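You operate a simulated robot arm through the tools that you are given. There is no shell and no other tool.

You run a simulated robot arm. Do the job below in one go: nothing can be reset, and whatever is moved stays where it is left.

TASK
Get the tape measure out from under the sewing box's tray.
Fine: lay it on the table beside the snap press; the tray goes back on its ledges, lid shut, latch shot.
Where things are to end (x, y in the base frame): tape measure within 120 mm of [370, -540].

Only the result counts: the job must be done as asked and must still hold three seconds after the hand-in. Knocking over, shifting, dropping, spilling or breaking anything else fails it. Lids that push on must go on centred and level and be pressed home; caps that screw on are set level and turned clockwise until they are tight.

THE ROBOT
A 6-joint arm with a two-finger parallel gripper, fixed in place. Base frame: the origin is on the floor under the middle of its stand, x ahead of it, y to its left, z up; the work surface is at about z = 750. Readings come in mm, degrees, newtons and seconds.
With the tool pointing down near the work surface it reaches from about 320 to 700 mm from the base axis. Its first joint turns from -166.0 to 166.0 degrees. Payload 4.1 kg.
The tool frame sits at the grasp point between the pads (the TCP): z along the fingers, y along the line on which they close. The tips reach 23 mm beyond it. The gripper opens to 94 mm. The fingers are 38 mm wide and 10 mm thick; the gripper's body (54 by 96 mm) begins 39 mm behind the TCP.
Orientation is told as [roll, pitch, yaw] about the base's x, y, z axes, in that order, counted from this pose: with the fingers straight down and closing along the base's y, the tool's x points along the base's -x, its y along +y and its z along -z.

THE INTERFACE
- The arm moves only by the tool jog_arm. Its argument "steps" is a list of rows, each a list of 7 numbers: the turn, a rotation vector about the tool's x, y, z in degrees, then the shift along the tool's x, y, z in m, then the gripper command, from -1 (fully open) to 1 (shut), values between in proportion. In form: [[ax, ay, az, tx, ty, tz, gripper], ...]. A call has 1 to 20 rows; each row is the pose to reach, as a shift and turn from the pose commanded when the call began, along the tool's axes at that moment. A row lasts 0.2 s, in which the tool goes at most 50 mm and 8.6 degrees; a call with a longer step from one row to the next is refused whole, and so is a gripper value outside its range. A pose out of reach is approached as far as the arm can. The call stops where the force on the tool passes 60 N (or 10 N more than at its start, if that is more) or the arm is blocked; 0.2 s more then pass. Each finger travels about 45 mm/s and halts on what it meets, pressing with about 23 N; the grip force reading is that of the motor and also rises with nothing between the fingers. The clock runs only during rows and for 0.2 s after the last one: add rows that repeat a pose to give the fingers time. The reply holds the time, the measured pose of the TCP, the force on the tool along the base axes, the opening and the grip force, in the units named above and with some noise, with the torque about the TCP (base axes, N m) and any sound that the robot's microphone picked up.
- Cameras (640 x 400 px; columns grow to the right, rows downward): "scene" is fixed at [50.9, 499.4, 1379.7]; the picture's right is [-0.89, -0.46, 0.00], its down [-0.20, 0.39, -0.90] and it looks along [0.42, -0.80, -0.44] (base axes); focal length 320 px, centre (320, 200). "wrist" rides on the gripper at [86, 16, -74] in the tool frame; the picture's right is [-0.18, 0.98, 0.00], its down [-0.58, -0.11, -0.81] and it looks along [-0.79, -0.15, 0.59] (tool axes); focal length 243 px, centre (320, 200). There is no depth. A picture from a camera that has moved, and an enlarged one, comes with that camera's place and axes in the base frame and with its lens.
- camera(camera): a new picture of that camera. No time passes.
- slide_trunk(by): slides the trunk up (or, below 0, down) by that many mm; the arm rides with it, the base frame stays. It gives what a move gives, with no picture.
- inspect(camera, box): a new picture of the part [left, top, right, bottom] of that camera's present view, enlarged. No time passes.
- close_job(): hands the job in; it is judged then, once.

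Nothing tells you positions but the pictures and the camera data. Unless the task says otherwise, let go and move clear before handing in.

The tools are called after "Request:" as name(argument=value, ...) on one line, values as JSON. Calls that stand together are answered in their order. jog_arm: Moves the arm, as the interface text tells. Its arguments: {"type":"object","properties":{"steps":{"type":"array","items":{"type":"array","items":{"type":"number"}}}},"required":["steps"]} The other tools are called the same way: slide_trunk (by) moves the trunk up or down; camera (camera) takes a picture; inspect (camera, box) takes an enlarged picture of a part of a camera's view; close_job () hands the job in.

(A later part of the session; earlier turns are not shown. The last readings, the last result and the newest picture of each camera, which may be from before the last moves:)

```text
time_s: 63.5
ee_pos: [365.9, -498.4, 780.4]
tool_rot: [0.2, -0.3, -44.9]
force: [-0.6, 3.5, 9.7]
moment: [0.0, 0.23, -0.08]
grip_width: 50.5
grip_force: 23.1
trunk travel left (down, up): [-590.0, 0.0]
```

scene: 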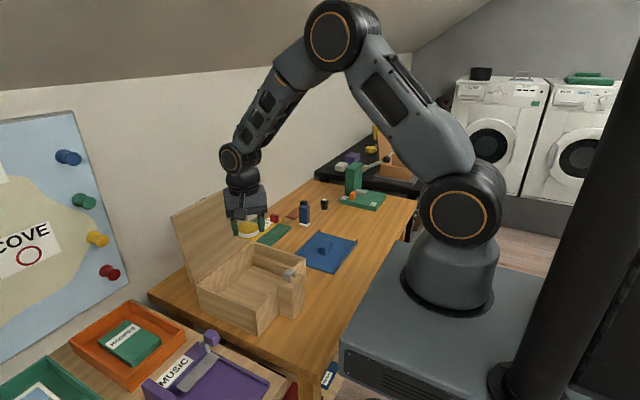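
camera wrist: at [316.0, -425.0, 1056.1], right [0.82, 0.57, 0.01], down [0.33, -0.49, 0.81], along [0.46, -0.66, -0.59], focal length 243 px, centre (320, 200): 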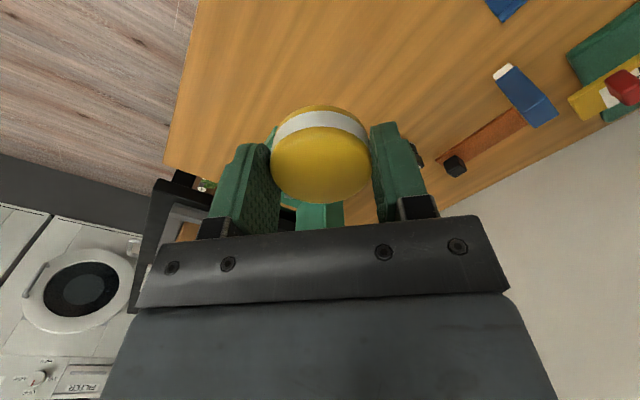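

Contact at about z 780. I'll release and rise straight up.

Request:
jog_arm(steps=[[0, 0, 0, 0, 0, -0.001, 0.2], [0, 0, 0, 0, 0, -0.001, -0.2], [0, 0, 0, 0, 0, -0.001, -0.6], [0, 0, 0, 0, 0, -0.001, -0.6], [0, 0, 0, 0, 0, -0.03, -0.6], [0, 0, 0, 0, 0, -0.07, -0.6], [0, 0, 0, 0, 0, -0.11, -0.6], [0, 0, 0, 0, 0, -0.15, -0.6]])

Request:
inspect(camera="scene", box=[280, 140, 440, 270])

Request:
camera(camera="wrist")

```text
time_s: 65.3
ee_pos: [364.3, -499.0, 927.9]
tool_rot: [0.3, -0.1, -44.8]
force: [-0.1, -0.8, -0.7]
moment: [-0.04, 0.0, 0.01]
grip_width: 75.1
grip_force: 0.0
trunk travel left (down, up): [-590.0, 0.0]
```

```text
3.08 times, centred on (360, 205) of scene
camera zoom: at [50.9, 499.4, 1379.7], right [-0.89, -0.46, 0.0], down [-0.2, 0.39, -0.9], along [0.42, -0.8, -0.44], focal length 984 px, centre (197, 185)
```

zoom: 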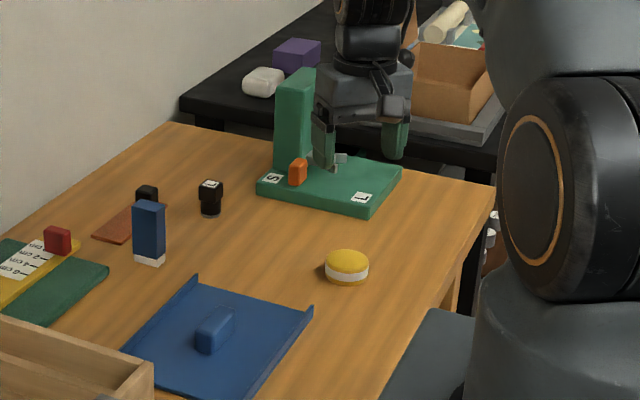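

```text
taken
camera wrist: at [316.0, -424.7, 1002.0], right [0.82, 0.57, 0.01], down [0.33, -0.49, 0.81], along [0.46, -0.66, -0.59], focal length 243 px, centre (320, 200)
```

wrist: 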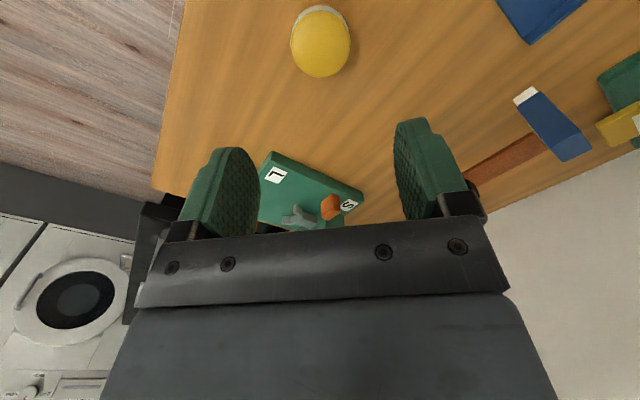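

The tape measure lies at about (365, −499), about 41 mm from the target. I'll now turn back to yaw 0 and hover over the tray handle at (441.7, −300).

Request:
jog_arm(steps=[[0, 0, -7.5, 0.0143, 0.0326, 0, -0.6], [0, 0, -15, 0.0287, 0.0651, 0, -0.6], [0, 0, -22.5, 0.043, 0.0977, 0, -0.6], [0, 0, -30, 0.0573, 0.1303, 0, -0.6], [0, 0, -37.5, 0.0717, 0.1628, 0, -0.6], [0, 0, -44.9, 0.086, 0.1954, 0, -0.6], [0, 0, -44.9, 0.086, 0.1954, 0, -0.6], [0, 0, -44.9, 0.086, 0.1954, 0, -0.6]])

Request:
camera(camera="wrist")

```text
time_s: 67.1
ee_pos: [442.2, -302.3, 931.0]
tool_rot: [0.1, -0.4, -0.1]
force: [-0.3, -0.4, 0.5]
moment: [-0.01, 0.01, 0.0]
grip_width: 74.8
grip_force: 0.0
trunk travel left (down, up): [-590.0, 0.0]
```

```text
taken
camera wrist: at [356.0, -285.1, 1004.3], right [0.18, 0.98, 0.0], down [0.58, -0.11, 0.81], along [0.8, -0.15, -0.59], focal length 243 px, centre (320, 200)
```

wrist: 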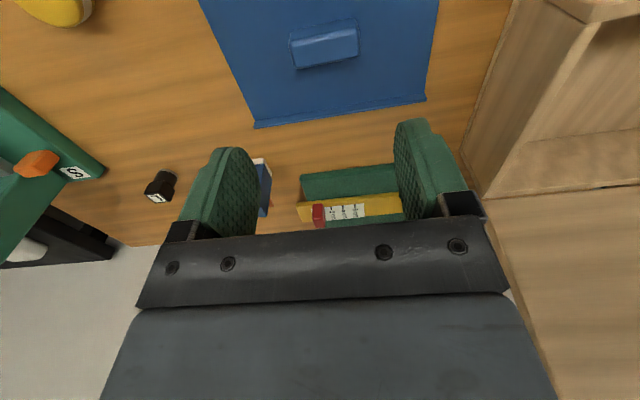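

Request:
jog_arm(steps=[[0, 0, 0, 0, 0.001, 0.03, -0.6], [0, 0, 0, 0, 0.001, 0.06, -0.6], [0, 0, 0, 0, 0.001, 0.09, -0.6], [0, 0, 0, 0, 0.001, 0.11, -0.6], [0, 0, 0, 0, 0.001, 0.11, -0.6]])

Request:
camera(camera="wrist")

Request:
inspect(camera="scene", box=[270, 170, 410, 280])

```text
time_s: 68.3
ee_pos: [444.2, -300.5, 818.9]
tool_rot: [0.1, -0.3, 0.0]
force: [-0.5, 0.2, -0.7]
moment: [0.0, 0.02, -0.01]
grip_width: 75.3
grip_force: 0.0
trunk travel left (down, up): [-590.0, 0.0]
```

```text
taken
camera wrist: at [357.8, -283.3, 892.3], right [0.18, 0.98, 0.0], down [0.58, -0.11, 0.81], along [0.8, -0.15, -0.59], focal length 243 px, centre (320, 200)
```

wrist: 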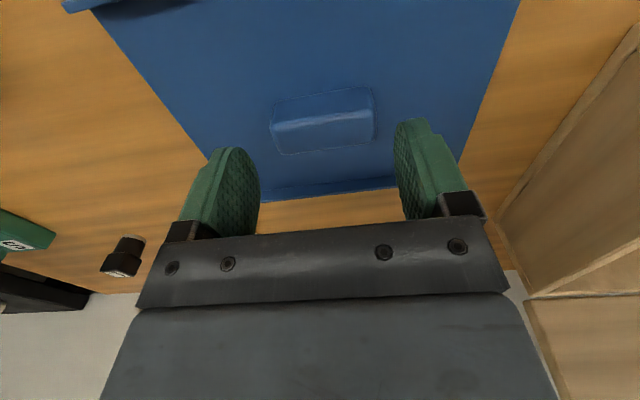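

```text
3.64 times, centred on (340, 225) of scene
camera zoom: at [50.9, 499.4, 1379.7], right [-0.89, -0.46, 0.0], down [-0.2, 0.39, -0.9], along [0.42, -0.8, -0.44], focal length 1162 px, centre (247, 109)
```

zoom: 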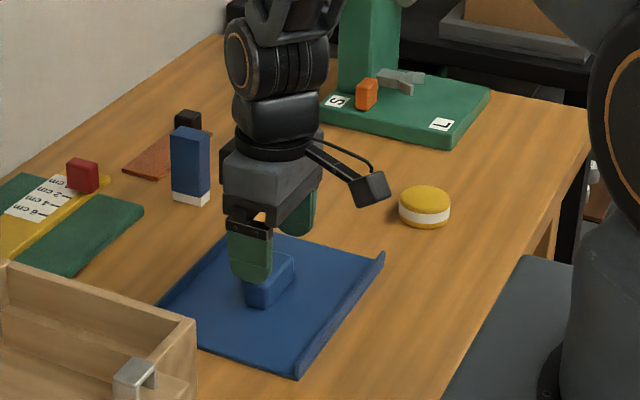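

Request:
jog_arm(steps=[[0, 0, 0, 0.002, 0, 0.015, -0.6], [0, 0, 0, 0.002, 0, 0.024, -0.6], [0, 0, 0, 0.002, 0, 0.027, -0.6], [0, 0, 0, 0.002, 0, 0.027, -0.6]])

Request:
camera(camera="wrist")

```text
time_s: 69.3
ee_pos: [443.5, -299.8, 794.6]
tool_rot: [0.0, -0.3, 0.0]
force: [-0.1, -0.2, 0.0]
moment: [0.01, -0.03, -0.01]
grip_width: 75.2
grip_force: 0.0
trunk travel left (down, up): [-590.0, 0.0]
```

```text
taken
camera wrist: at [356.2, -282.0, 867.9], right [0.18, 0.98, 0.0], down [0.58, -0.11, 0.81], along [0.8, -0.15, -0.59], focal length 243 px, centre (320, 200)
```

wrist: 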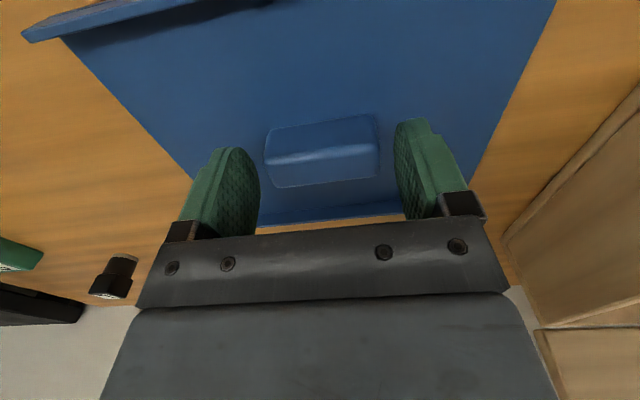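

Alignment matches the earlier grip. I'll lower 3 mm and close on the handle.

Request:
jog_arm(steps=[[0, 0, 0, 0.001, 0, 0.003, -0.6], [0, 0, 0, 0.001, 0, 0.003, -0.3], [0, 0, 0, 0.001, 0, 0.003, 0.0], [0, 0, 0, 0.001, 0, 0.003, 0.3], [0, 0, 0, 0.001, 0, 0.003, 0.5], [0, 0, 0, 0.001, 0, 0.003, 0.5]])

Request:
camera(camera="wrist")

```text
time_s: 70.7
ee_pos: [441.8, -298.6, 791.2]
tool_rot: [0.1, -0.2, 0.0]
force: [-0.6, 0.1, 0.0]
moment: [-0.03, -0.06, 0.05]
grip_width: 59.6
grip_force: 23.0
trunk travel left (down, up): [-590.0, 0.0]
```

```text
taken
camera wrist: at [355.5, -280.8, 865.1], right [0.18, 0.98, 0.0], down [0.58, -0.11, 0.81], along [0.8, -0.15, -0.59], focal length 243 px, centre (320, 200)
```

wrist: 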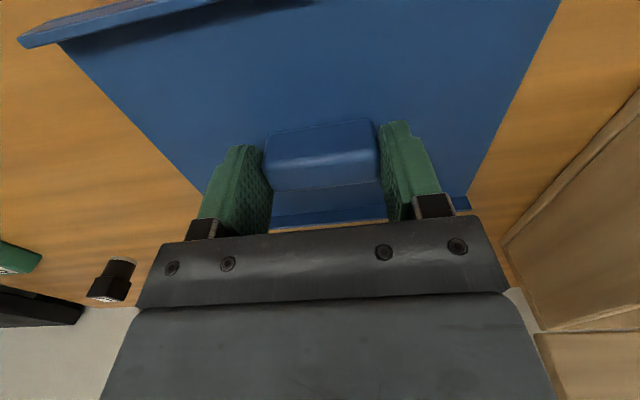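

The tray is held again. I'll lift it and carry it back over the box, retracing the earlier path.

Request:
jog_arm(steps=[[0, 0, 0, 0, 0, -0.01, 0.5], [0, 0, 0, 0, 0, -0.04, 0.5], [0, 0, 0, 0, 0, -0.08, 0.5], [0, 0, 0, 0, 0, -0.12, 0.5], [0, 0, 0, 0, 0, -0.16, 0.5], [0, 0, 0, -0.004, 0.015, -0.174, 0.5], [0, 0, 0, -0.015, 0.055, -0.174, 0.5], [0, 0, 0, -0.026, 0.095, -0.174, 0.5], [0, 0, 0, -0.037, 0.135, -0.174, 0.5], [0, 0, 0, -0.049, 0.175, -0.174, 0.5], [0, 0, 0, -0.06, 0.215, -0.174, 0.5], [0, 0, 0, -0.071, 0.25, -0.174, 0.5], [0, 0, 0, -0.078, 0.276, -0.174, 0.5], [0, 0, 0, -0.078, 0.276, -0.174, 0.5], [0, 0, 0, -0.078, 0.276, -0.174, 0.5]])

Request:
camera(camera="wrist")

Request:
inspect(camera="scene", box=[180, 190, 340, 330])

```text
time_s: 73.9
ee_pos: [516.9, -27.2, 965.5]
tool_rot: [0.1, -0.3, 0.0]
force: [-0.5, -0.5, -2.0]
moment: [0.0, -0.02, 0.05]
grip_width: 59.5
grip_force: 22.7
trunk travel left (down, up): [-590.0, 0.0]
```

```text
taken
camera wrist: at [431.1, -8.1, 1039.8], right [0.18, 0.98, 0.0], down [0.58, -0.11, 0.81], along [0.8, -0.15, -0.59], focal length 243 px, centre (320, 200)
```

wrist: 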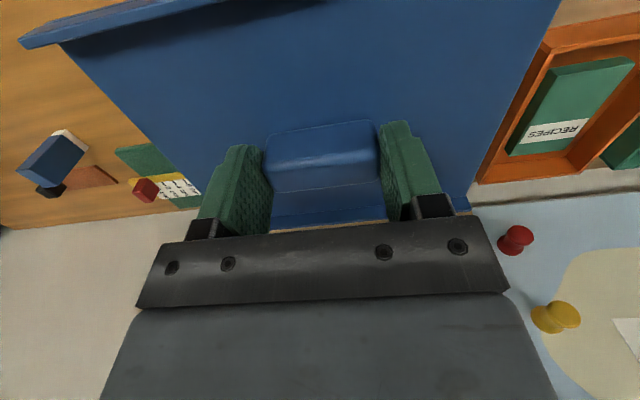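

```text
2.86 times, centred on (260, 260) of scene
camera zoom: at [50.9, 499.4, 1379.7], right [-0.89, -0.46, 0.0], down [-0.2, 0.39, -0.9], along [0.42, -0.8, -0.44], focal length 913 px, centre (491, 29)
```

zoom: 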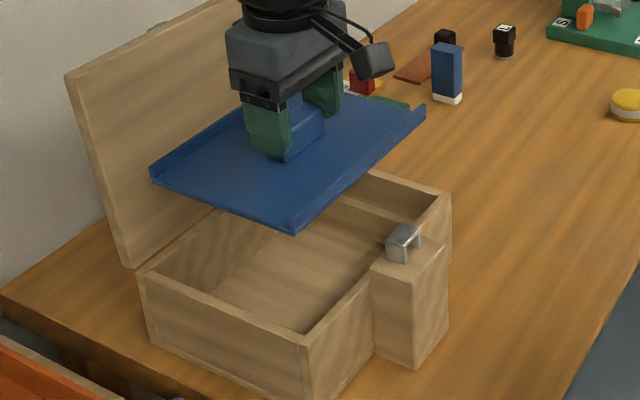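

I'll hold still to get a steadier position reading before lowering the tray.

Request:
jog_arm(steps=[[0, 0, 0, 0, 0, 0, 0.5], [0, 0, 0, 0, 0, 0, 0.5]])

Request:
camera(camera="wrist")

Request:
jog_arm(steps=[[0, 0, 0, 0, 0, 0, 0.5]])

Request:
jog_arm(steps=[[0, 0, 0, 0, 0, 0, 0.5]])

```text
time_s: 74.5
ee_pos: [516.6, -25.2, 967.1]
tool_rot: [0.0, -0.3, 0.0]
force: [-0.4, -0.7, -2.0]
moment: [0.0, 0.03, 0.0]
grip_width: 59.4
grip_force: 23.0
trunk travel left (down, up): [-590.0, 0.0]
```

```text
taken
camera wrist: at [431.1, -8.3, 1039.9], right [0.18, 0.98, 0.0], down [0.58, -0.11, 0.81], along [0.8, -0.15, -0.59], focal length 243 px, centre (320, 200)
```

wrist: 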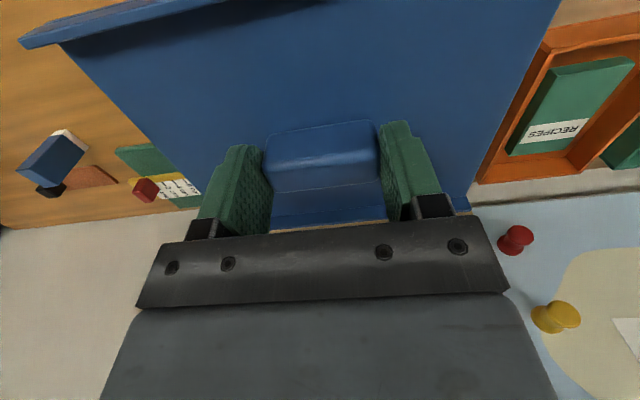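

```text
time_s: 74.9
ee_pos: [516.4, -25.6, 965.4]
tool_rot: [-0.1, -0.3, 0.0]
force: [-0.4, -0.6, -1.3]
moment: [0.02, 0.0, -0.02]
grip_width: 59.4
grip_force: 22.8
trunk travel left (down, up): [-590.0, 0.0]
```

```text
time_s: 75.3
ee_pos: [516.5, -26.6, 965.7]
tool_rot: [0.1, -0.4, 0.0]
force: [-0.2, 0.5, -1.6]
moment: [0.02, 0.0, 0.02]
grip_width: 59.5
grip_force: 22.8
trunk travel left (down, up): [-590.0, 0.0]
```

Readings settle at (516.5, −26); the camera pose at the original grip was (433.4, −5.1), so I need +2.3 mm in x and +3.2 mm in y. I'll correct and lower partway.

Request:
jog_arm(steps=[[0, 0, 0, -0.0023, 0.0032, 0.02, 0.5], [0, 0, 0, -0.0023, 0.0032, 0.045, 0.5], [0, 0, 0, -0.0023, 0.0032, 0.065, 0.5], [0, 0, 0, -0.0023, 0.0032, 0.075, 0.5], [0, 0, 0, -0.0023, 0.0032, 0.075, 0.5]])

Request:
camera(camera="wrist")

Request:
inspect(camera="scene", box=[190, 210, 330, 320])

```text
time_s: 76.5
ee_pos: [522.0, -20.9, 889.6]
tool_rot: [0.0, -0.2, 0.0]
force: [-0.3, 0.1, -1.9]
moment: [-0.01, 0.04, 0.04]
grip_width: 59.5
grip_force: 23.4
trunk travel left (down, up): [-590.0, 0.0]
```

```text
taken
camera wrist: at [435.6, -2.7, 963.7], right [0.18, 0.98, 0.0], down [0.58, -0.11, 0.81], along [0.8, -0.15, -0.59], focal length 243 px, centre (320, 200)
```

wrist: 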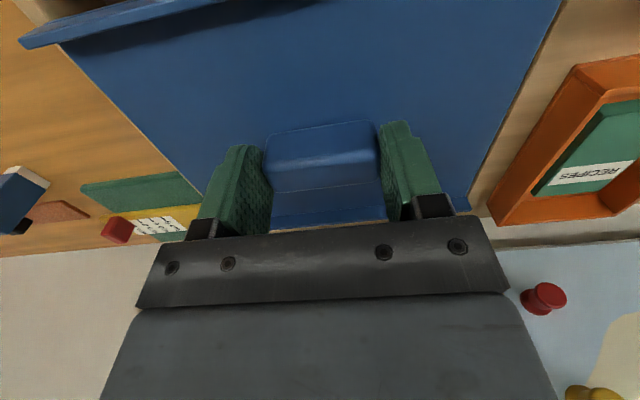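

```text
3.64 times, centred on (260, 265) of scene
camera zoom: at [50.9, 499.4, 1379.7], right [-0.89, -0.46, 0.0], down [-0.2, 0.39, -0.9], along [0.42, -0.8, -0.44], focal length 1162 px, centre (538, -36)
```

zoom: 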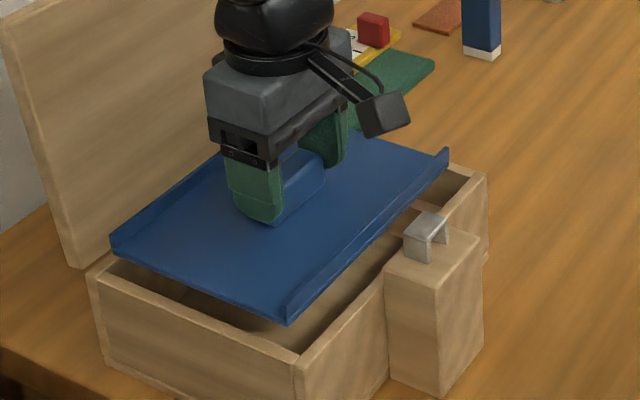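

Overshot slightly: camera pose is (435.6, −2.7) versus the reference (433.4, −5.1). I'll correct in place.

Request:
jog_arm(steps=[[0, 0, 0, 0.0022, -0.0024, 0, 0.5], [0, 0, 0, 0.0022, -0.0024, 0, 0.5], [0, 0, 0, 0.0022, -0.0024, 0, 0.5]])

Request:
inspect(camera="wrist", box=[0, 0, 640, 400])

```text
time_s: 77.3
ee_pos: [519.0, -22.6, 889.9]
tool_rot: [0.0, -0.3, 0.0]
force: [0.2, -0.2, -0.8]
moment: [-0.01, 0.02, -0.02]
grip_width: 59.6
grip_force: 23.4
trunk travel left (down, up): [-590.0, 0.0]
```

```text
1.00 times, centred on (320, 200) of wrist (not enlarged: the box is as wide or as high as the picture)
camera zoom: at [433.5, -5.0, 964.4], right [0.18, 0.98, 0.0], down [0.58, -0.11, 0.81], along [0.8, -0.15, -0.59], focal length 243 px, centre (320, 200)
```

zoom: 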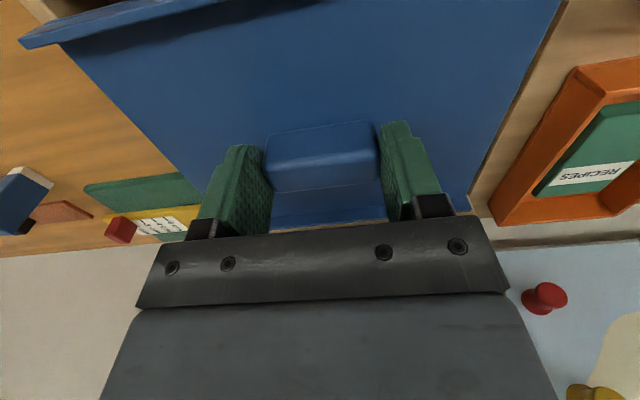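

Camera pose now matches the reference at (433.5, −5.0). I'll lower to just inside the box opening and recheck.

Request:
jog_arm(steps=[[0, 0, 0, 0, 0, 0.008, 0.5], [0, 0, 0, 0, 0, 0.016, 0.5], [0, 0, 0, 0, 0, 0.022, 0.5], [0, 0, 0, 0, 0, 0.026, 0.5], [0, 0, 0, 0, 0, 0.026, 0.5]])

Request:
camera(camera="wrist")

Request:
inspect(camera="scene", box=[190, 230, 310, 320])

```text
time_s: 78.5
ee_pos: [517.8, -22.4, 865.3]
tool_rot: [0.0, -0.3, 0.0]
force: [-1.0, -0.2, -1.0]
moment: [-0.04, 0.04, -0.01]
grip_width: 59.8
grip_force: 23.1
trunk travel left (down, up): [-590.0, 0.0]
```

```text
taken
camera wrist: at [432.2, -4.4, 938.1], right [0.18, 0.98, 0.0], down [0.58, -0.11, 0.81], along [0.8, -0.15, -0.59], focal length 243 px, centre (320, 200)
```

wrist: 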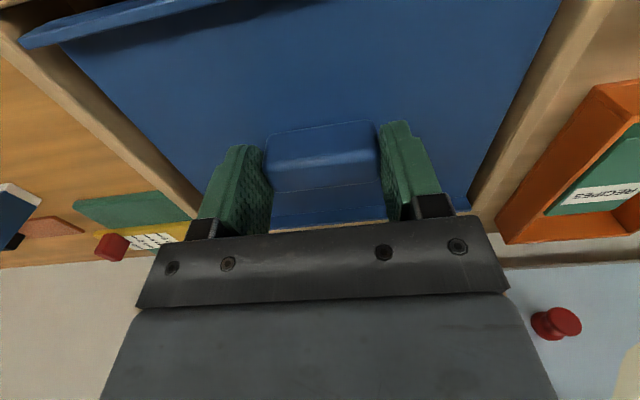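

```text
4.44 times, centred on (250, 275) of scene
camera zoom: at [50.9, 499.4, 1379.7], right [-0.89, -0.46, 0.0], down [-0.2, 0.39, -0.9], along [0.42, -0.8, -0.44], focal length 1421 px, centre (631, -133)
```

zoom: 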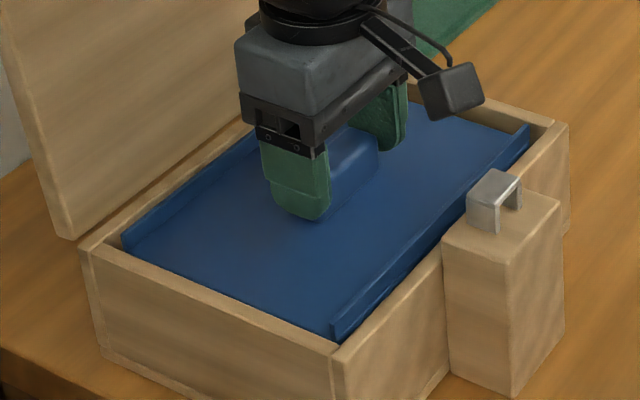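

Well aligned in the opening. I'll make a 1 mm correction and keep lowering until the tray meets its ledges.

Request:
jog_arm(steps=[[0, 0, 0, -0.0012, -0.0007, 0.004, 0.5], [0, 0, 0, -0.0012, -0.0007, 0.009, 0.5], [0, 0, 0, -0.0012, -0.0007, 0.014, 0.5], [0, 0, 0, -0.0012, -0.0007, 0.019, 0.5], [0, 0, 0, -0.0012, -0.0007, 0.019, 0.5]])

Request:
camera(camera="wrist")

Request:
inspect(camera="scene", box=[190, 230, 310, 320])

```text
time_s: 79.7
ee_pos: [521.0, -23.4, 846.0]
tool_rot: [-0.1, -0.3, 0.0]
force: [0.1, 0.0, -1.5]
moment: [0.0, 0.07, 0.01]
grip_width: 59.4
grip_force: 23.0
trunk travel left (down, up): [-590.0, 0.0]
```

```text
taken
camera wrist: at [434.7, -5.0, 919.1], right [0.18, 0.98, 0.0], down [0.58, -0.11, 0.81], along [0.8, -0.15, -0.59], focal length 243 px, centre (320, 200)
```

wrist: 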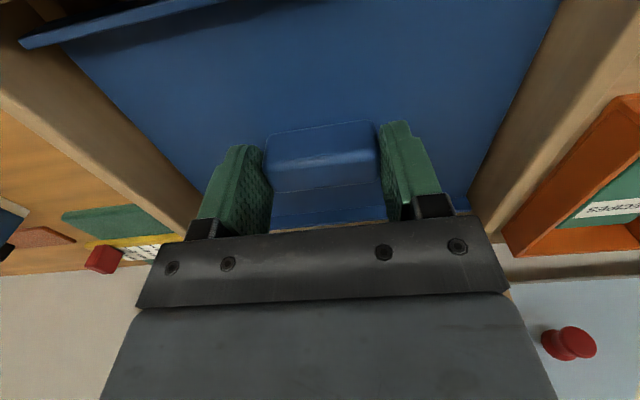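

```text
4.44 times, centred on (250, 275) of scene
camera zoom: at [50.9, 499.4, 1379.7], right [-0.89, -0.46, 0.0], down [-0.2, 0.39, -0.9], along [0.42, -0.8, -0.44], focal length 1421 px, centre (631, -133)
```

zoom: 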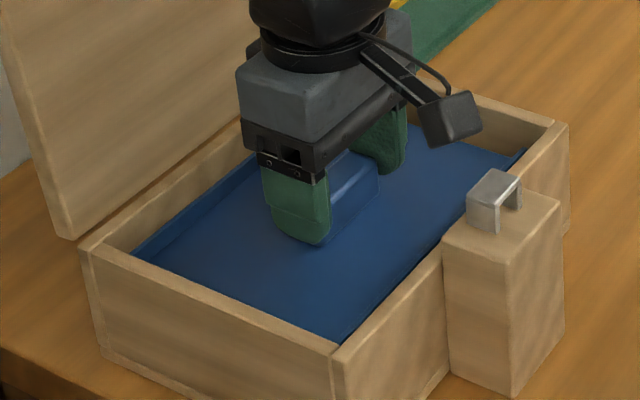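

Nearly seated; about 5 mm to go. I'll lower in 2 mm steps.

Request:
jog_arm(steps=[[0, 0, 0, 0.001, 0, 0.002, 0.5], [0, 0, 0, 0.001, 0, 0.004, 0.5], [0, 0, 0, 0.001, 0, 0.006, 0.5], [0, 0, 0, 0.001, 0, 0.006, 0.5]])

Request:
inspect(camera="scene", box=[190, 230, 310, 320])

```text
time_s: 80.7
ee_pos: [519.3, -23.8, 838.6]
tool_rot: [0.1, -0.3, 0.0]
force: [0.1, 0.2, -1.4]
moment: [-0.02, 0.0, -0.01]
grip_width: 59.3
grip_force: 22.7
trunk travel left (down, up): [-590.0, 0.0]
```

```text
4.44 times, centred on (250, 275) of scene
camera zoom: at [50.9, 499.4, 1379.7], right [-0.89, -0.46, 0.0], down [-0.2, 0.39, -0.9], along [0.42, -0.8, -0.44], focal length 1421 px, centre (631, -133)
```

zoom: 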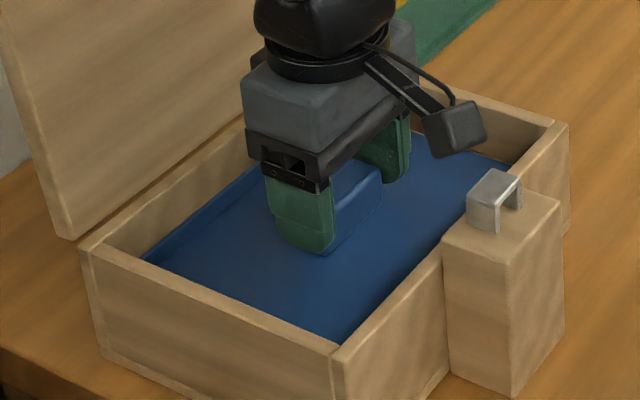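

Request:
jog_arm(steps=[[0, 0, 0, 0, 0.0005, 0.001, 0.5], [0, 0, 0, 0, 0.0005, 0.002, 0.5], [0, 0, 0, 0, 0.0005, 0.002, 0.5]])

Request:
camera(camera="wrist")

```text
time_s: 81.5
ee_pos: [519.2, -23.8, 838.1]
tool_rot: [0.1, -0.3, 0.0]
force: [0.2, -0.1, 0.1]
moment: [-0.14, 0.08, 0.03]
grip_width: 59.2
grip_force: 22.7
trunk travel left (down, up): [-590.0, 0.0]
```

```text
taken
camera wrist: at [432.9, -5.0, 911.1], right [0.18, 0.98, 0.0], down [0.58, -0.11, 0.81], along [0.8, -0.15, -0.59], focal length 243 px, centre (320, 200)
```

wrist: 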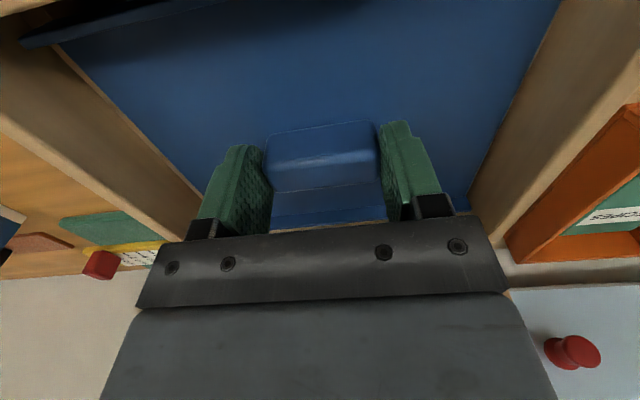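

Request:
jog_arm(steps=[[0, 0, 0, -0.0005, 0, 0.001, 0.5], [0, 0, 0, -0.0005, 0, 0.002, 0.5], [0, 0, 0, -0.0005, 0, 0.002, 0.5]])

```text
time_s: 82.3
ee_pos: [519.7, -21.7, 837.4]
tool_rot: [0.0, -0.5, 0.0]
force: [-3.2, 2.2, 19.0]
moment: [0.03, 0.0, 0.01]
grip_width: 59.9
grip_force: 23.0
trunk travel left (down, up): [-590.0, 0.0]
```

The tray is resting on its ledges (19 N contact). I'll ease the pressure, open, and rise.

Request:
jog_arm(steps=[[0, 0, 0, 0, 0, -0.0015, 0.5], [0, 0, 0, 0, 0, -0.0015, 0.0], [0, 0, 0, 0, 0, -0.0015, -0.4], [0, 0, 0, 0, 0, -0.0015, -0.6], [0, 0, 0, 0, 0, -0.0015, -0.6], [0, 0, 0, 0, 0, -0.03, -0.6], [0, 0, 0, 0, 0, -0.07, -0.6], [0, 0, 0, 0, 0, -0.11, -0.6]])

Request:
camera(camera="wrist")

Request:
inspect(camera="scene", box=[190, 230, 310, 320])

```text
time_s: 84.1
ee_pos: [517.9, -19.0, 942.6]
tool_rot: [-0.1, -0.3, 0.0]
force: [0.2, 0.5, -0.8]
moment: [0.03, 0.01, 0.01]
grip_width: 75.0
grip_force: 0.0
trunk travel left (down, up): [-590.0, 0.0]
```

```text
taken
camera wrist: at [431.8, -1.4, 1016.8], right [0.18, 0.98, 0.0], down [0.58, -0.11, 0.81], along [0.8, -0.15, -0.59], focal length 243 px, centre (320, 200)
```

wrist: 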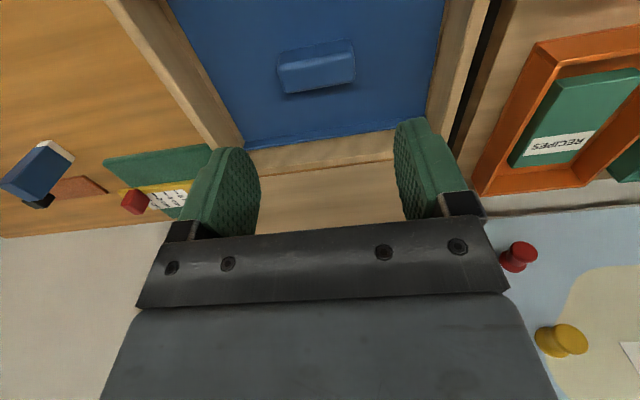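

```text
4.44 times, centred on (250, 275) of scene
camera zoom: at [50.9, 499.4, 1379.7], right [-0.89, -0.46, 0.0], down [-0.2, 0.39, -0.9], along [0.42, -0.8, -0.44], focal length 1421 px, centre (631, -133)
```

zoom: 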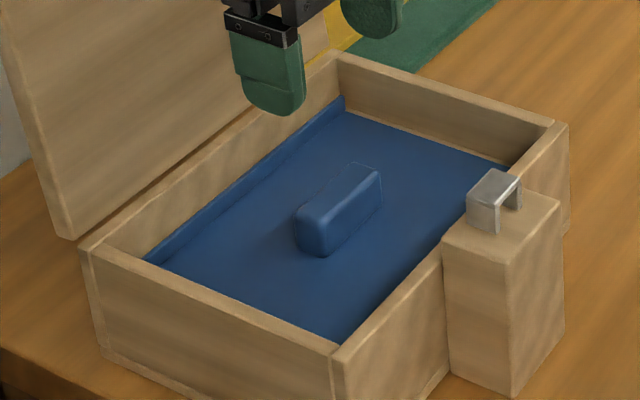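

The tray is back exactly as it was. The lid hinge holds by friction, so I'll regrip its knob from above, with the trunk up so reach is comfortable. First I'll go high over the lid edge.

Request:
jog_arm(steps=[[0, 0, 0, 0, 0, -0.035, -0.28], [0, 0, 0, 0, 0, -0.07, -0.28], [0, 0, 0, 0, 0.01, -0.105, -0.28], [0, 0, 0, -0.005, 0.02, -0.135, -0.28], [0, 0, 0, -0.04, 0.032, -0.137, -0.28], [0, 0, 0, -0.08, 0.045, -0.137, -0.28], [0, 0, 0, -0.12, 0.056, -0.137, -0.28], [0, 0, 0, -0.15, 0.068, -0.137, -0.28], [0, 0, 0, -0.167, 0.0685, -0.137, -0.28], [0, 0, 0, -0.167, 0.0685, -0.137, -0.28]])

Request:
camera(camera="wrist")

Request:
camera(camera="scene")

```text
time_s: 86.3
ee_pos: [682.8, 45.5, 1081.7]
tool_rot: [0.1, -0.3, -0.1]
force: [0.5, 0.0, 0.6]
moment: [0.01, -0.03, -0.02]
grip_width: 60.5
grip_force: 0.0
trunk travel left (down, up): [-590.0, 0.0]
```

```text
taken
camera wrist: at [597.6, 63.4, 1155.0], right [0.18, 0.98, 0.0], down [0.58, -0.11, 0.81], along [0.8, -0.15, -0.59], focal length 243 px, centre (320, 200)
```

wrist: 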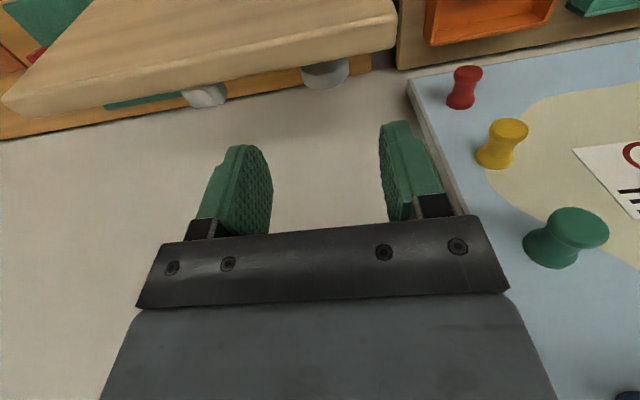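

```text
taken
```

scene: 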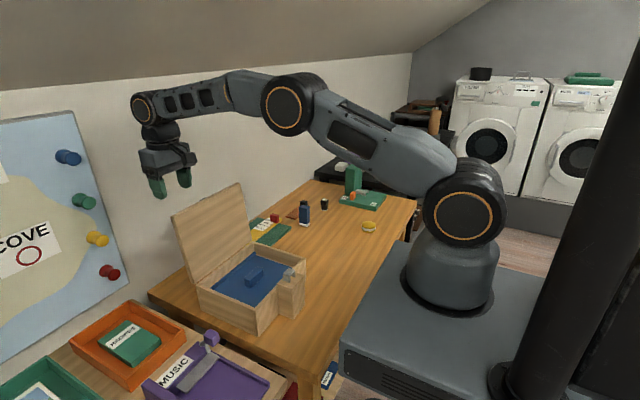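

Elbow is properly bent. The knob is at y≈50 as before; I'll shift to x≈691, y≈49.5 and descend behind the lid edge, straddling the knob.

Request:
jog_arm(steps=[[0, 0, 0, -0.004, 0.002, 0.002, -0.28], [0, 0, 0, -0.008, 0.004, 0.005, -0.28], [0, 0, 0, -0.008, 0.004, 0.02, -0.28], [0, 0, 0, -0.008, 0.004, 0.04, -0.28], [0, 0, 0, -0.008, 0.004, 0.04, -0.28]])

Request:
camera(camera="wrist")

Request:
inspect(camera="scene", box=[110, 110, 290, 260])

```text
time_s: 87.5
ee_pos: [692.8, 51.1, 1042.7]
tool_rot: [0.0, -0.3, -0.1]
force: [0.7, -0.5, -0.2]
moment: [-0.04, 0.0, -0.01]
grip_width: 60.1
grip_force: 0.1
trunk travel left (down, up): [-590.0, 0.0]
```

```text
taken
camera wrist: at [606.5, 68.6, 1115.9], right [0.18, 0.98, 0.0], down [0.58, -0.11, 0.81], along [0.8, -0.15, -0.59], focal length 243 px, centre (320, 200)
```

wrist: 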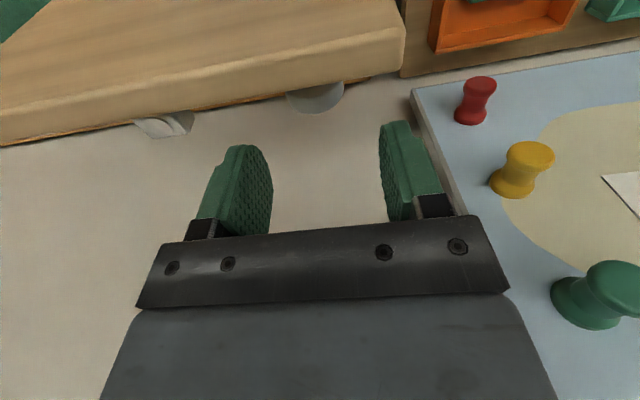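

```text
2.67 times, centred on (200, 185) of scene
camera zoom: at [50.9, 499.4, 1379.7], right [-0.89, -0.46, 0.0], down [-0.2, 0.39, -0.9], along [0.42, -0.8, -0.44], focal length 852 px, centre (640, 240)
```

zoom: 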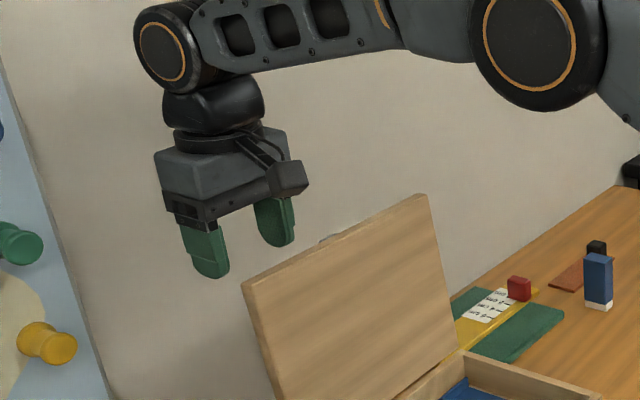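

Fingers straddle the knob with clearance from the lid edge. I'll descend to z≈988 and grip the knob.

Request:
jog_arm(steps=[[0, 0, 0, 0, -0.001, 0.018, -0.28], [0, 0, 0, 0, -0.001, 0.036, -0.28], [0, 0, 0, 0.001, -0.001, 0.05, -0.28], [0, 0, 0, 0.002, -0.001, 0.056, -0.28], [0, 0, 0, 0.002, -0.001, 0.056, -0.28]])

Request:
camera(camera="wrist")

Request:
inspect(camera="scene", box=[130, 130, 290, 300])

```text
time_s: 88.7
ee_pos: [692.0, 49.5, 985.3]
tool_rot: [0.1, -0.3, -0.1]
force: [-0.8, -0.1, 0.3]
moment: [0.0, -0.01, -0.02]
grip_width: 60.3
grip_force: 0.1
trunk travel left (down, up): [-590.0, 0.0]
```

```text
taken
camera wrist: at [606.4, 66.6, 1059.4], right [0.18, 0.98, 0.0], down [0.58, -0.11, 0.81], along [0.8, -0.15, -0.59], focal length 243 px, centre (320, 200)
```

wrist: 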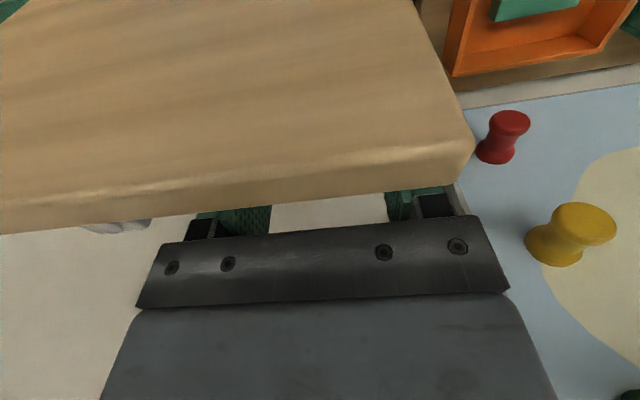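

```text
2.35 times, centred on (210, 215) of scene
camera zoom: at [50.9, 499.4, 1379.7], right [-0.89, -0.46, 0.0], down [-0.2, 0.39, -0.9], along [0.42, -0.8, -0.44], focal length 752 px, centre (579, 165)
```

zoom: 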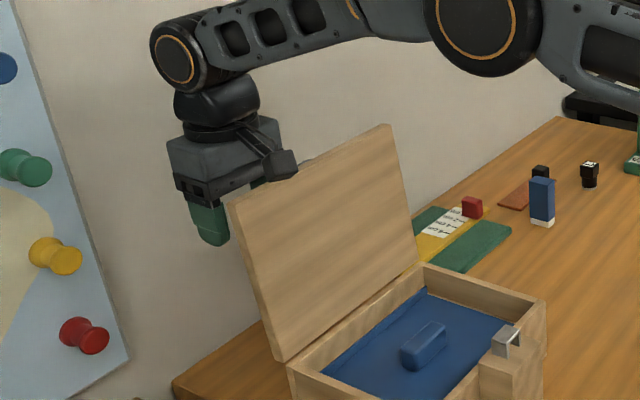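

Position matches the release pose. Closing on the knob.

Request:
jog_arm(steps=[[0, 0, 0, 0.001, 0, 0, 0.0], [0, 0, 0, 0.001, 0, 0, 0.3], [0, 0, 0, 0.001, 0, 0, 0.6], [0, 0, 0, 0.001, 0, 0, 0.6], [0, 0, 0, 0.001, 0, 0, 0.6]])

```text
time_s: 89.9
ee_pos: [691.1, 49.4, 985.5]
tool_rot: [0.1, -0.2, 0.0]
force: [1.6, 3.8, 0.6]
moment: [0.11, 0.02, -0.12]
grip_width: 34.1
grip_force: 45.0
trunk travel left (down, up): [-590.0, 0.0]
```

Knob gripped at 34 mm. Now I'll swing the lid back along the fitted arc (hinge near x 624, z 843) in stages.

Request:
jog_arm(steps=[[0, 0, 0, 0.0129, 0, -0.0055, 0.6], [0, 0, 0, 0.026, 0, -0.0096, 0.6], [0, 0, 0, 0.0395, 0, -0.0126, 0.6], [0, 0, 0, 0.0531, 0, -0.0144, 0.6], [0, 0, 0, 0.0668, 0, -0.015, 0.6], [0, 0, 0, 0.0805, 0, -0.0144, 0.6], [0, 0, 0, 0.0941, 0, -0.0126, 0.6], [0, 0, 0, 0.1076, 0, -0.0096, 0.6], [0, 0, 0, 0.1076, 0, -0.0096, 0.6]])

Request:
camera(camera="scene")

Request:
camera(camera="wrist")

```text
time_s: 91.9
ee_pos: [582.1, 50.3, 997.2]
tool_rot: [0.1, -0.5, 0.0]
force: [7.9, 0.2, 6.6]
moment: [0.01, -1.36, 0.03]
grip_width: 33.7
grip_force: 44.4
trunk travel left (down, up): [-590.0, 0.0]
```

```text
taken
```

scene: 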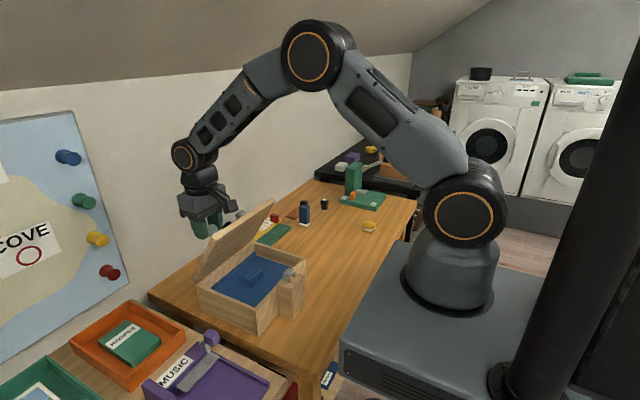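

```text
taken
camera wrist: at [496.1, 67.6, 1070.9], right [0.18, 0.98, 0.0], down [0.57, -0.11, 0.81], along [0.8, -0.15, -0.59], focal length 243 px, centre (320, 200)
```

wrist: 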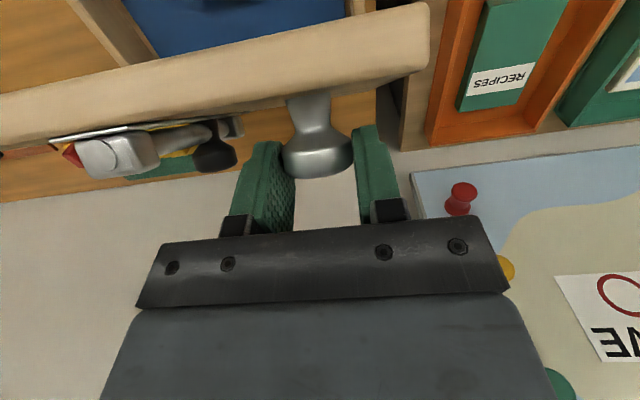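

Lid closing smoothly, now about 60°. Continuing down the arc.

Request:
jog_arm(steps=[[0, 0, 0, 0.0131, 0, 0.0041, 0.6], [0, 0, 0, 0.0258, 0, 0.0094, 0.6], [0, 0, 0, 0.038, 0, 0.0157, 0.6], [0, 0, 0, 0.0495, 0, 0.0231, 0.6], [0, 0, 0, 0.0604, 0, 0.0314, 0.6], [0, 0, 0, 0.0706, 0, 0.0407, 0.6], [0, 0, 0, 0.0799, 0, 0.0509, 0.6], [0, 0, 0, 0.0882, 0, 0.0618, 0.6], [0, 0, 0, 0.0956, 0, 0.0733, 0.6], [0, 0, 0, 0.0956, 0, 0.0733, 0.6]])

Request:
inspect(camera="scene", box=[170, 190, 330, 340])

Request:
camera(camera="wrist")

```text
time_s: 94.1
ee_pos: [486.6, 48.8, 922.7]
tool_rot: [0.0, -0.3, 0.0]
force: [-2.3, 3.6, 9.9]
moment: [-0.35, -1.17, 0.1]
grip_width: 33.9
grip_force: 45.0
trunk travel left (down, up): [-590.0, 0.0]
```

```text
2.67 times, centred on (250, 265) of scene
camera zoom: at [50.9, 499.4, 1379.7], right [-0.89, -0.46, 0.0], down [-0.2, 0.39, -0.9], along [0.42, -0.8, -0.44], focal length 852 px, centre (507, 27)
```

zoom: 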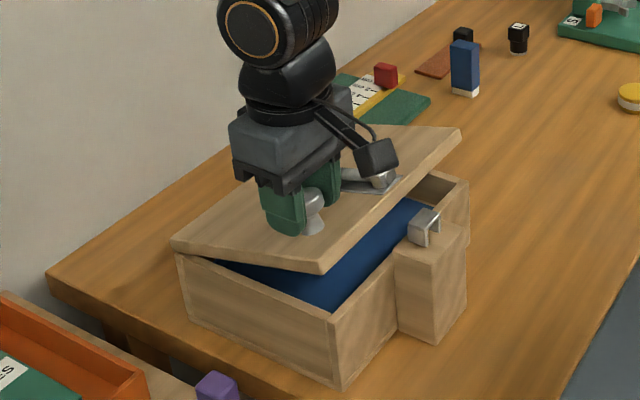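

```text
taken
camera wrist: at [400.3, 67.7, 996.2], right [0.18, 0.98, 0.0], down [0.58, -0.11, 0.81], along [0.8, -0.15, -0.59], focal length 243 px, centre (320, 200)
```

wrist: 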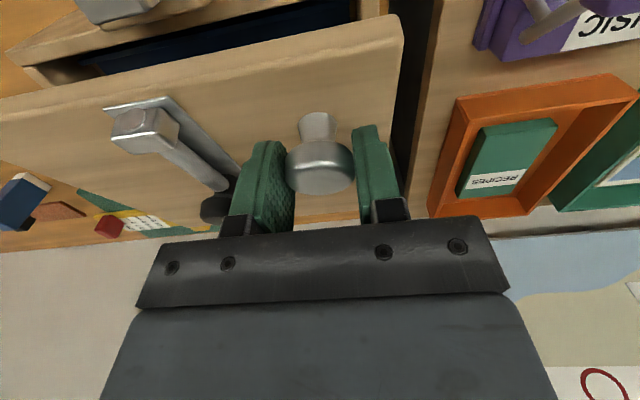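

Lid at about 16°; bolt still retracted. I'll lower it the rest of the way and check contact.

Request:
jog_arm(steps=[[0, 0, 0, 0.0063, 0, 0.0122, 0.6], [0, 0, 0, 0.0116, 0, 0.0249, 0.6], [0, 0, 0, 0.0142, 0, 0.0328, 0.6], [0, 0, 0, 0.0157, 0, 0.038, 0.6], [0, 0, 0, 0.0164, 0, 0.0407, 0.6], [0, 0, 0, 0.0164, 0, 0.0407, 0.6]])

Request:
inspect(camera="scene", box=[180, 220, 340, 340])

```text
time_s: 95.5
ee_pos: [471.9, 49.9, 882.6]
tool_rot: [0.1, -0.4, 0.0]
force: [-3.2, -2.4, 9.3]
moment: [-0.24, -1.29, 0.09]
grip_width: 33.9
grip_force: 45.3
trunk travel left (down, up): [-590.0, 0.0]
```

```text
3.33 times, centred on (260, 280) of scene
camera zoom: at [50.9, 499.4, 1379.7], right [-0.89, -0.46, 0.0], down [-0.2, 0.39, -0.9], along [0.42, -0.8, -0.44], focal length 1066 px, centre (520, -67)
```

zoom: 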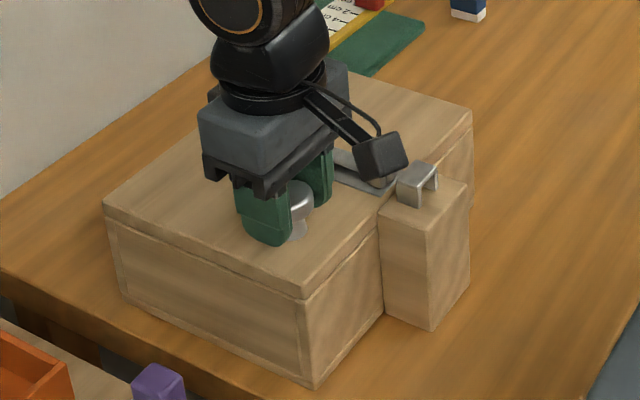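

Nearly shut. I'll press down a few millimetres more to seat it.

Request:
jog_arm(steps=[[0, 0, 0, 0.0003, 0, 0.0015, 0.6], [0, 0, 0, 0.0006, 0, 0.003, 0.6], [0, 0, 0, 0.0006, 0, 0.0045, 0.6], [0, 0, 0, 0.0006, 0, 0.0045, 0.6]])

Request:
inspect(camera="scene", box=[180, 220, 340, 340])

```text
time_s: 96.5
ee_pos: [471.7, 50.8, 880.6]
tool_rot: [0.1, -0.7, 0.1]
force: [5.0, 6.8, 40.1]
moment: [-0.13, -0.06, -0.01]
grip_width: 33.6
grip_force: 45.3
trunk travel left (down, up): [-590.0, 0.0]
```

```text
3.33 times, centred on (260, 280) of scene
camera zoom: at [50.9, 499.4, 1379.7], right [-0.89, -0.46, 0.0], down [-0.2, 0.39, -0.9], along [0.42, -0.8, -0.44], focal length 1066 px, centre (520, -67)
```

zoom: 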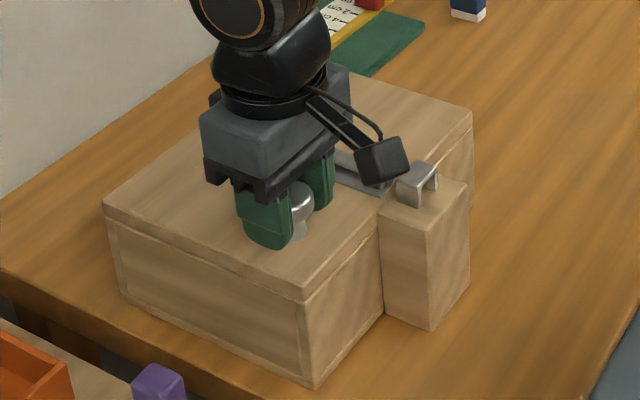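

The lid is shut against the box (40 N). I'll open the fingers while still pressing lightly, then lift off and look.

Request:
jog_arm(steps=[[0, 0, 0, 0, 0, -0.001, 0.6], [0, 0, 0, 0, 0, -0.0015, 0.2], [0, 0, 0, 0, 0, -0.0015, -0.28], [0, 0, 0, 0, 0, -0.0015, -0.28], [0, 0, 0, 0, 0, -0.0015, -0.28], [0, 0, 0, 0, 0, -0.03, -0.28], [0, 0, 0, 0, 0, -0.065, -0.28]])

Request:
inspect(camera="scene", box=[180, 220, 340, 340])

Request:
inspect(camera="scene", box=[250, 240, 310, 290])

Request:
camera(camera="wrist")

```text
time_s: 98.1
ee_pos: [470.1, 49.9, 943.2]
tool_rot: [0.0, -0.3, 0.0]
force: [0.3, -0.6, 0.4]
moment: [-0.03, 0.0, -0.01]
grip_width: 60.2
grip_force: 0.1
trunk travel left (down, up): [-590.0, 0.0]
```

```text
3.33 times, centred on (260, 280) of scene
camera zoom: at [50.9, 499.4, 1379.7], right [-0.89, -0.46, 0.0], down [-0.2, 0.39, -0.9], along [0.42, -0.8, -0.44], focal length 1066 px, centre (520, -67)
```

zoom: 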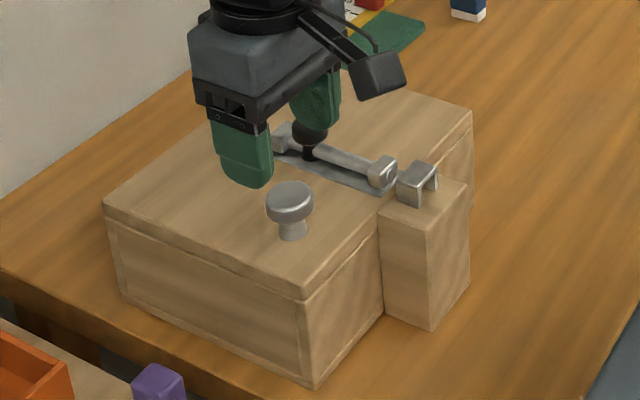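

```text
8.00 times, centred on (280, 265) of scene
camera zoom: at [50.9, 499.4, 1379.7], right [-0.89, -0.46, 0.0], down [-0.2, 0.39, -0.9], along [0.42, -0.8, -0.44], focal length 2557 px, centre (640, -320)
```

zoom: 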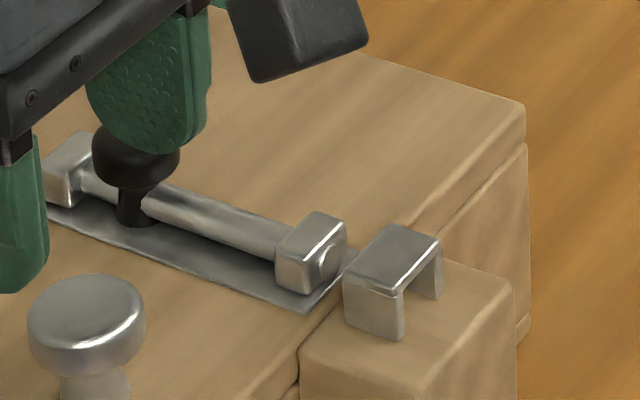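

```text
taken
camera wrist: at [384.4, 66.7, 1017.1], right [0.18, 0.98, 0.0], down [0.58, -0.11, 0.81], along [0.8, -0.15, -0.59], focal length 243 px, centre (320, 200)
```

wrist: 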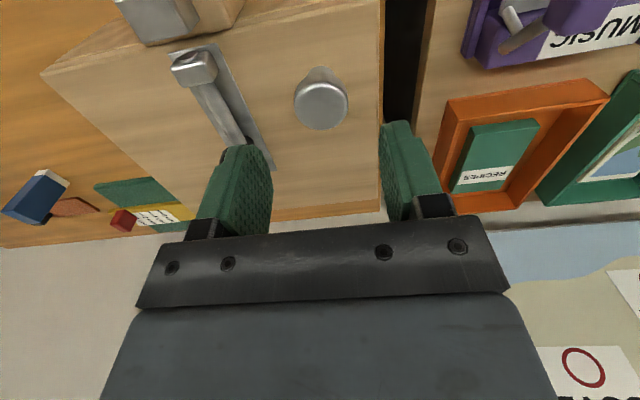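

The lid is flat and shut, bolt still withdrawn. I'll move over the black bolt knob at about (512, −25) with a 50 mm opening.

Request:
jog_arm(steps=[[0, 0, 0, -0.015, -0.025, -0.005, -0.06], [0, 0, 0, -0.03, -0.05, -0.005, -0.06], [0, 0, 0, -0.042, -0.0743, -0.002, -0.06], [0, 0, 0, -0.042, -0.0743, 0, -0.06], [0, 0, 0, -0.042, -0.0743, 0, -0.06]])

Request:
camera(camera="wrist")

Request:
inspect(camera="scene", box=[200, 210, 320, 300])

```text
time_s: 99.3
ee_pos: [515.3, -24.1, 942.9]
tool_rot: [-0.1, -0.3, 0.0]
force: [-0.1, 0.6, 0.2]
moment: [-0.01, 0.0, 0.04]
grip_width: 50.0
grip_force: 0.1
trunk travel left (down, up): [-590.0, 0.0]
```

```text
taken
camera wrist: at [428.9, -7.2, 1017.2], right [0.18, 0.98, 0.0], down [0.58, -0.11, 0.81], along [0.8, -0.15, -0.59], focal length 243 px, centre (320, 200)
```

wrist: 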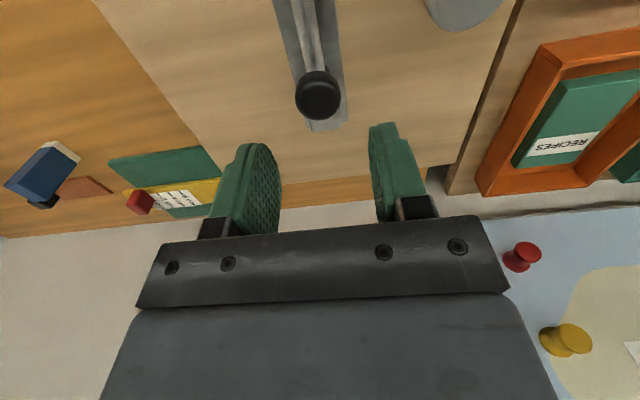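

```text
4.44 times, centred on (260, 255) of scene
camera zoom: at [50.9, 499.4, 1379.7], right [-0.89, -0.46, 0.0], down [-0.2, 0.39, -0.9], along [0.42, -0.8, -0.44], focal length 1421 px, centre (587, -44)
```

zoom: 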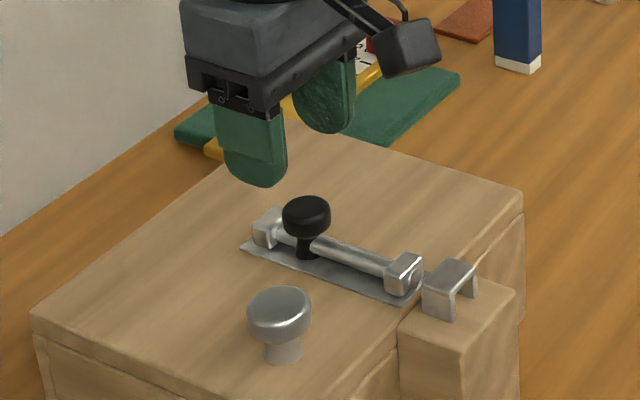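

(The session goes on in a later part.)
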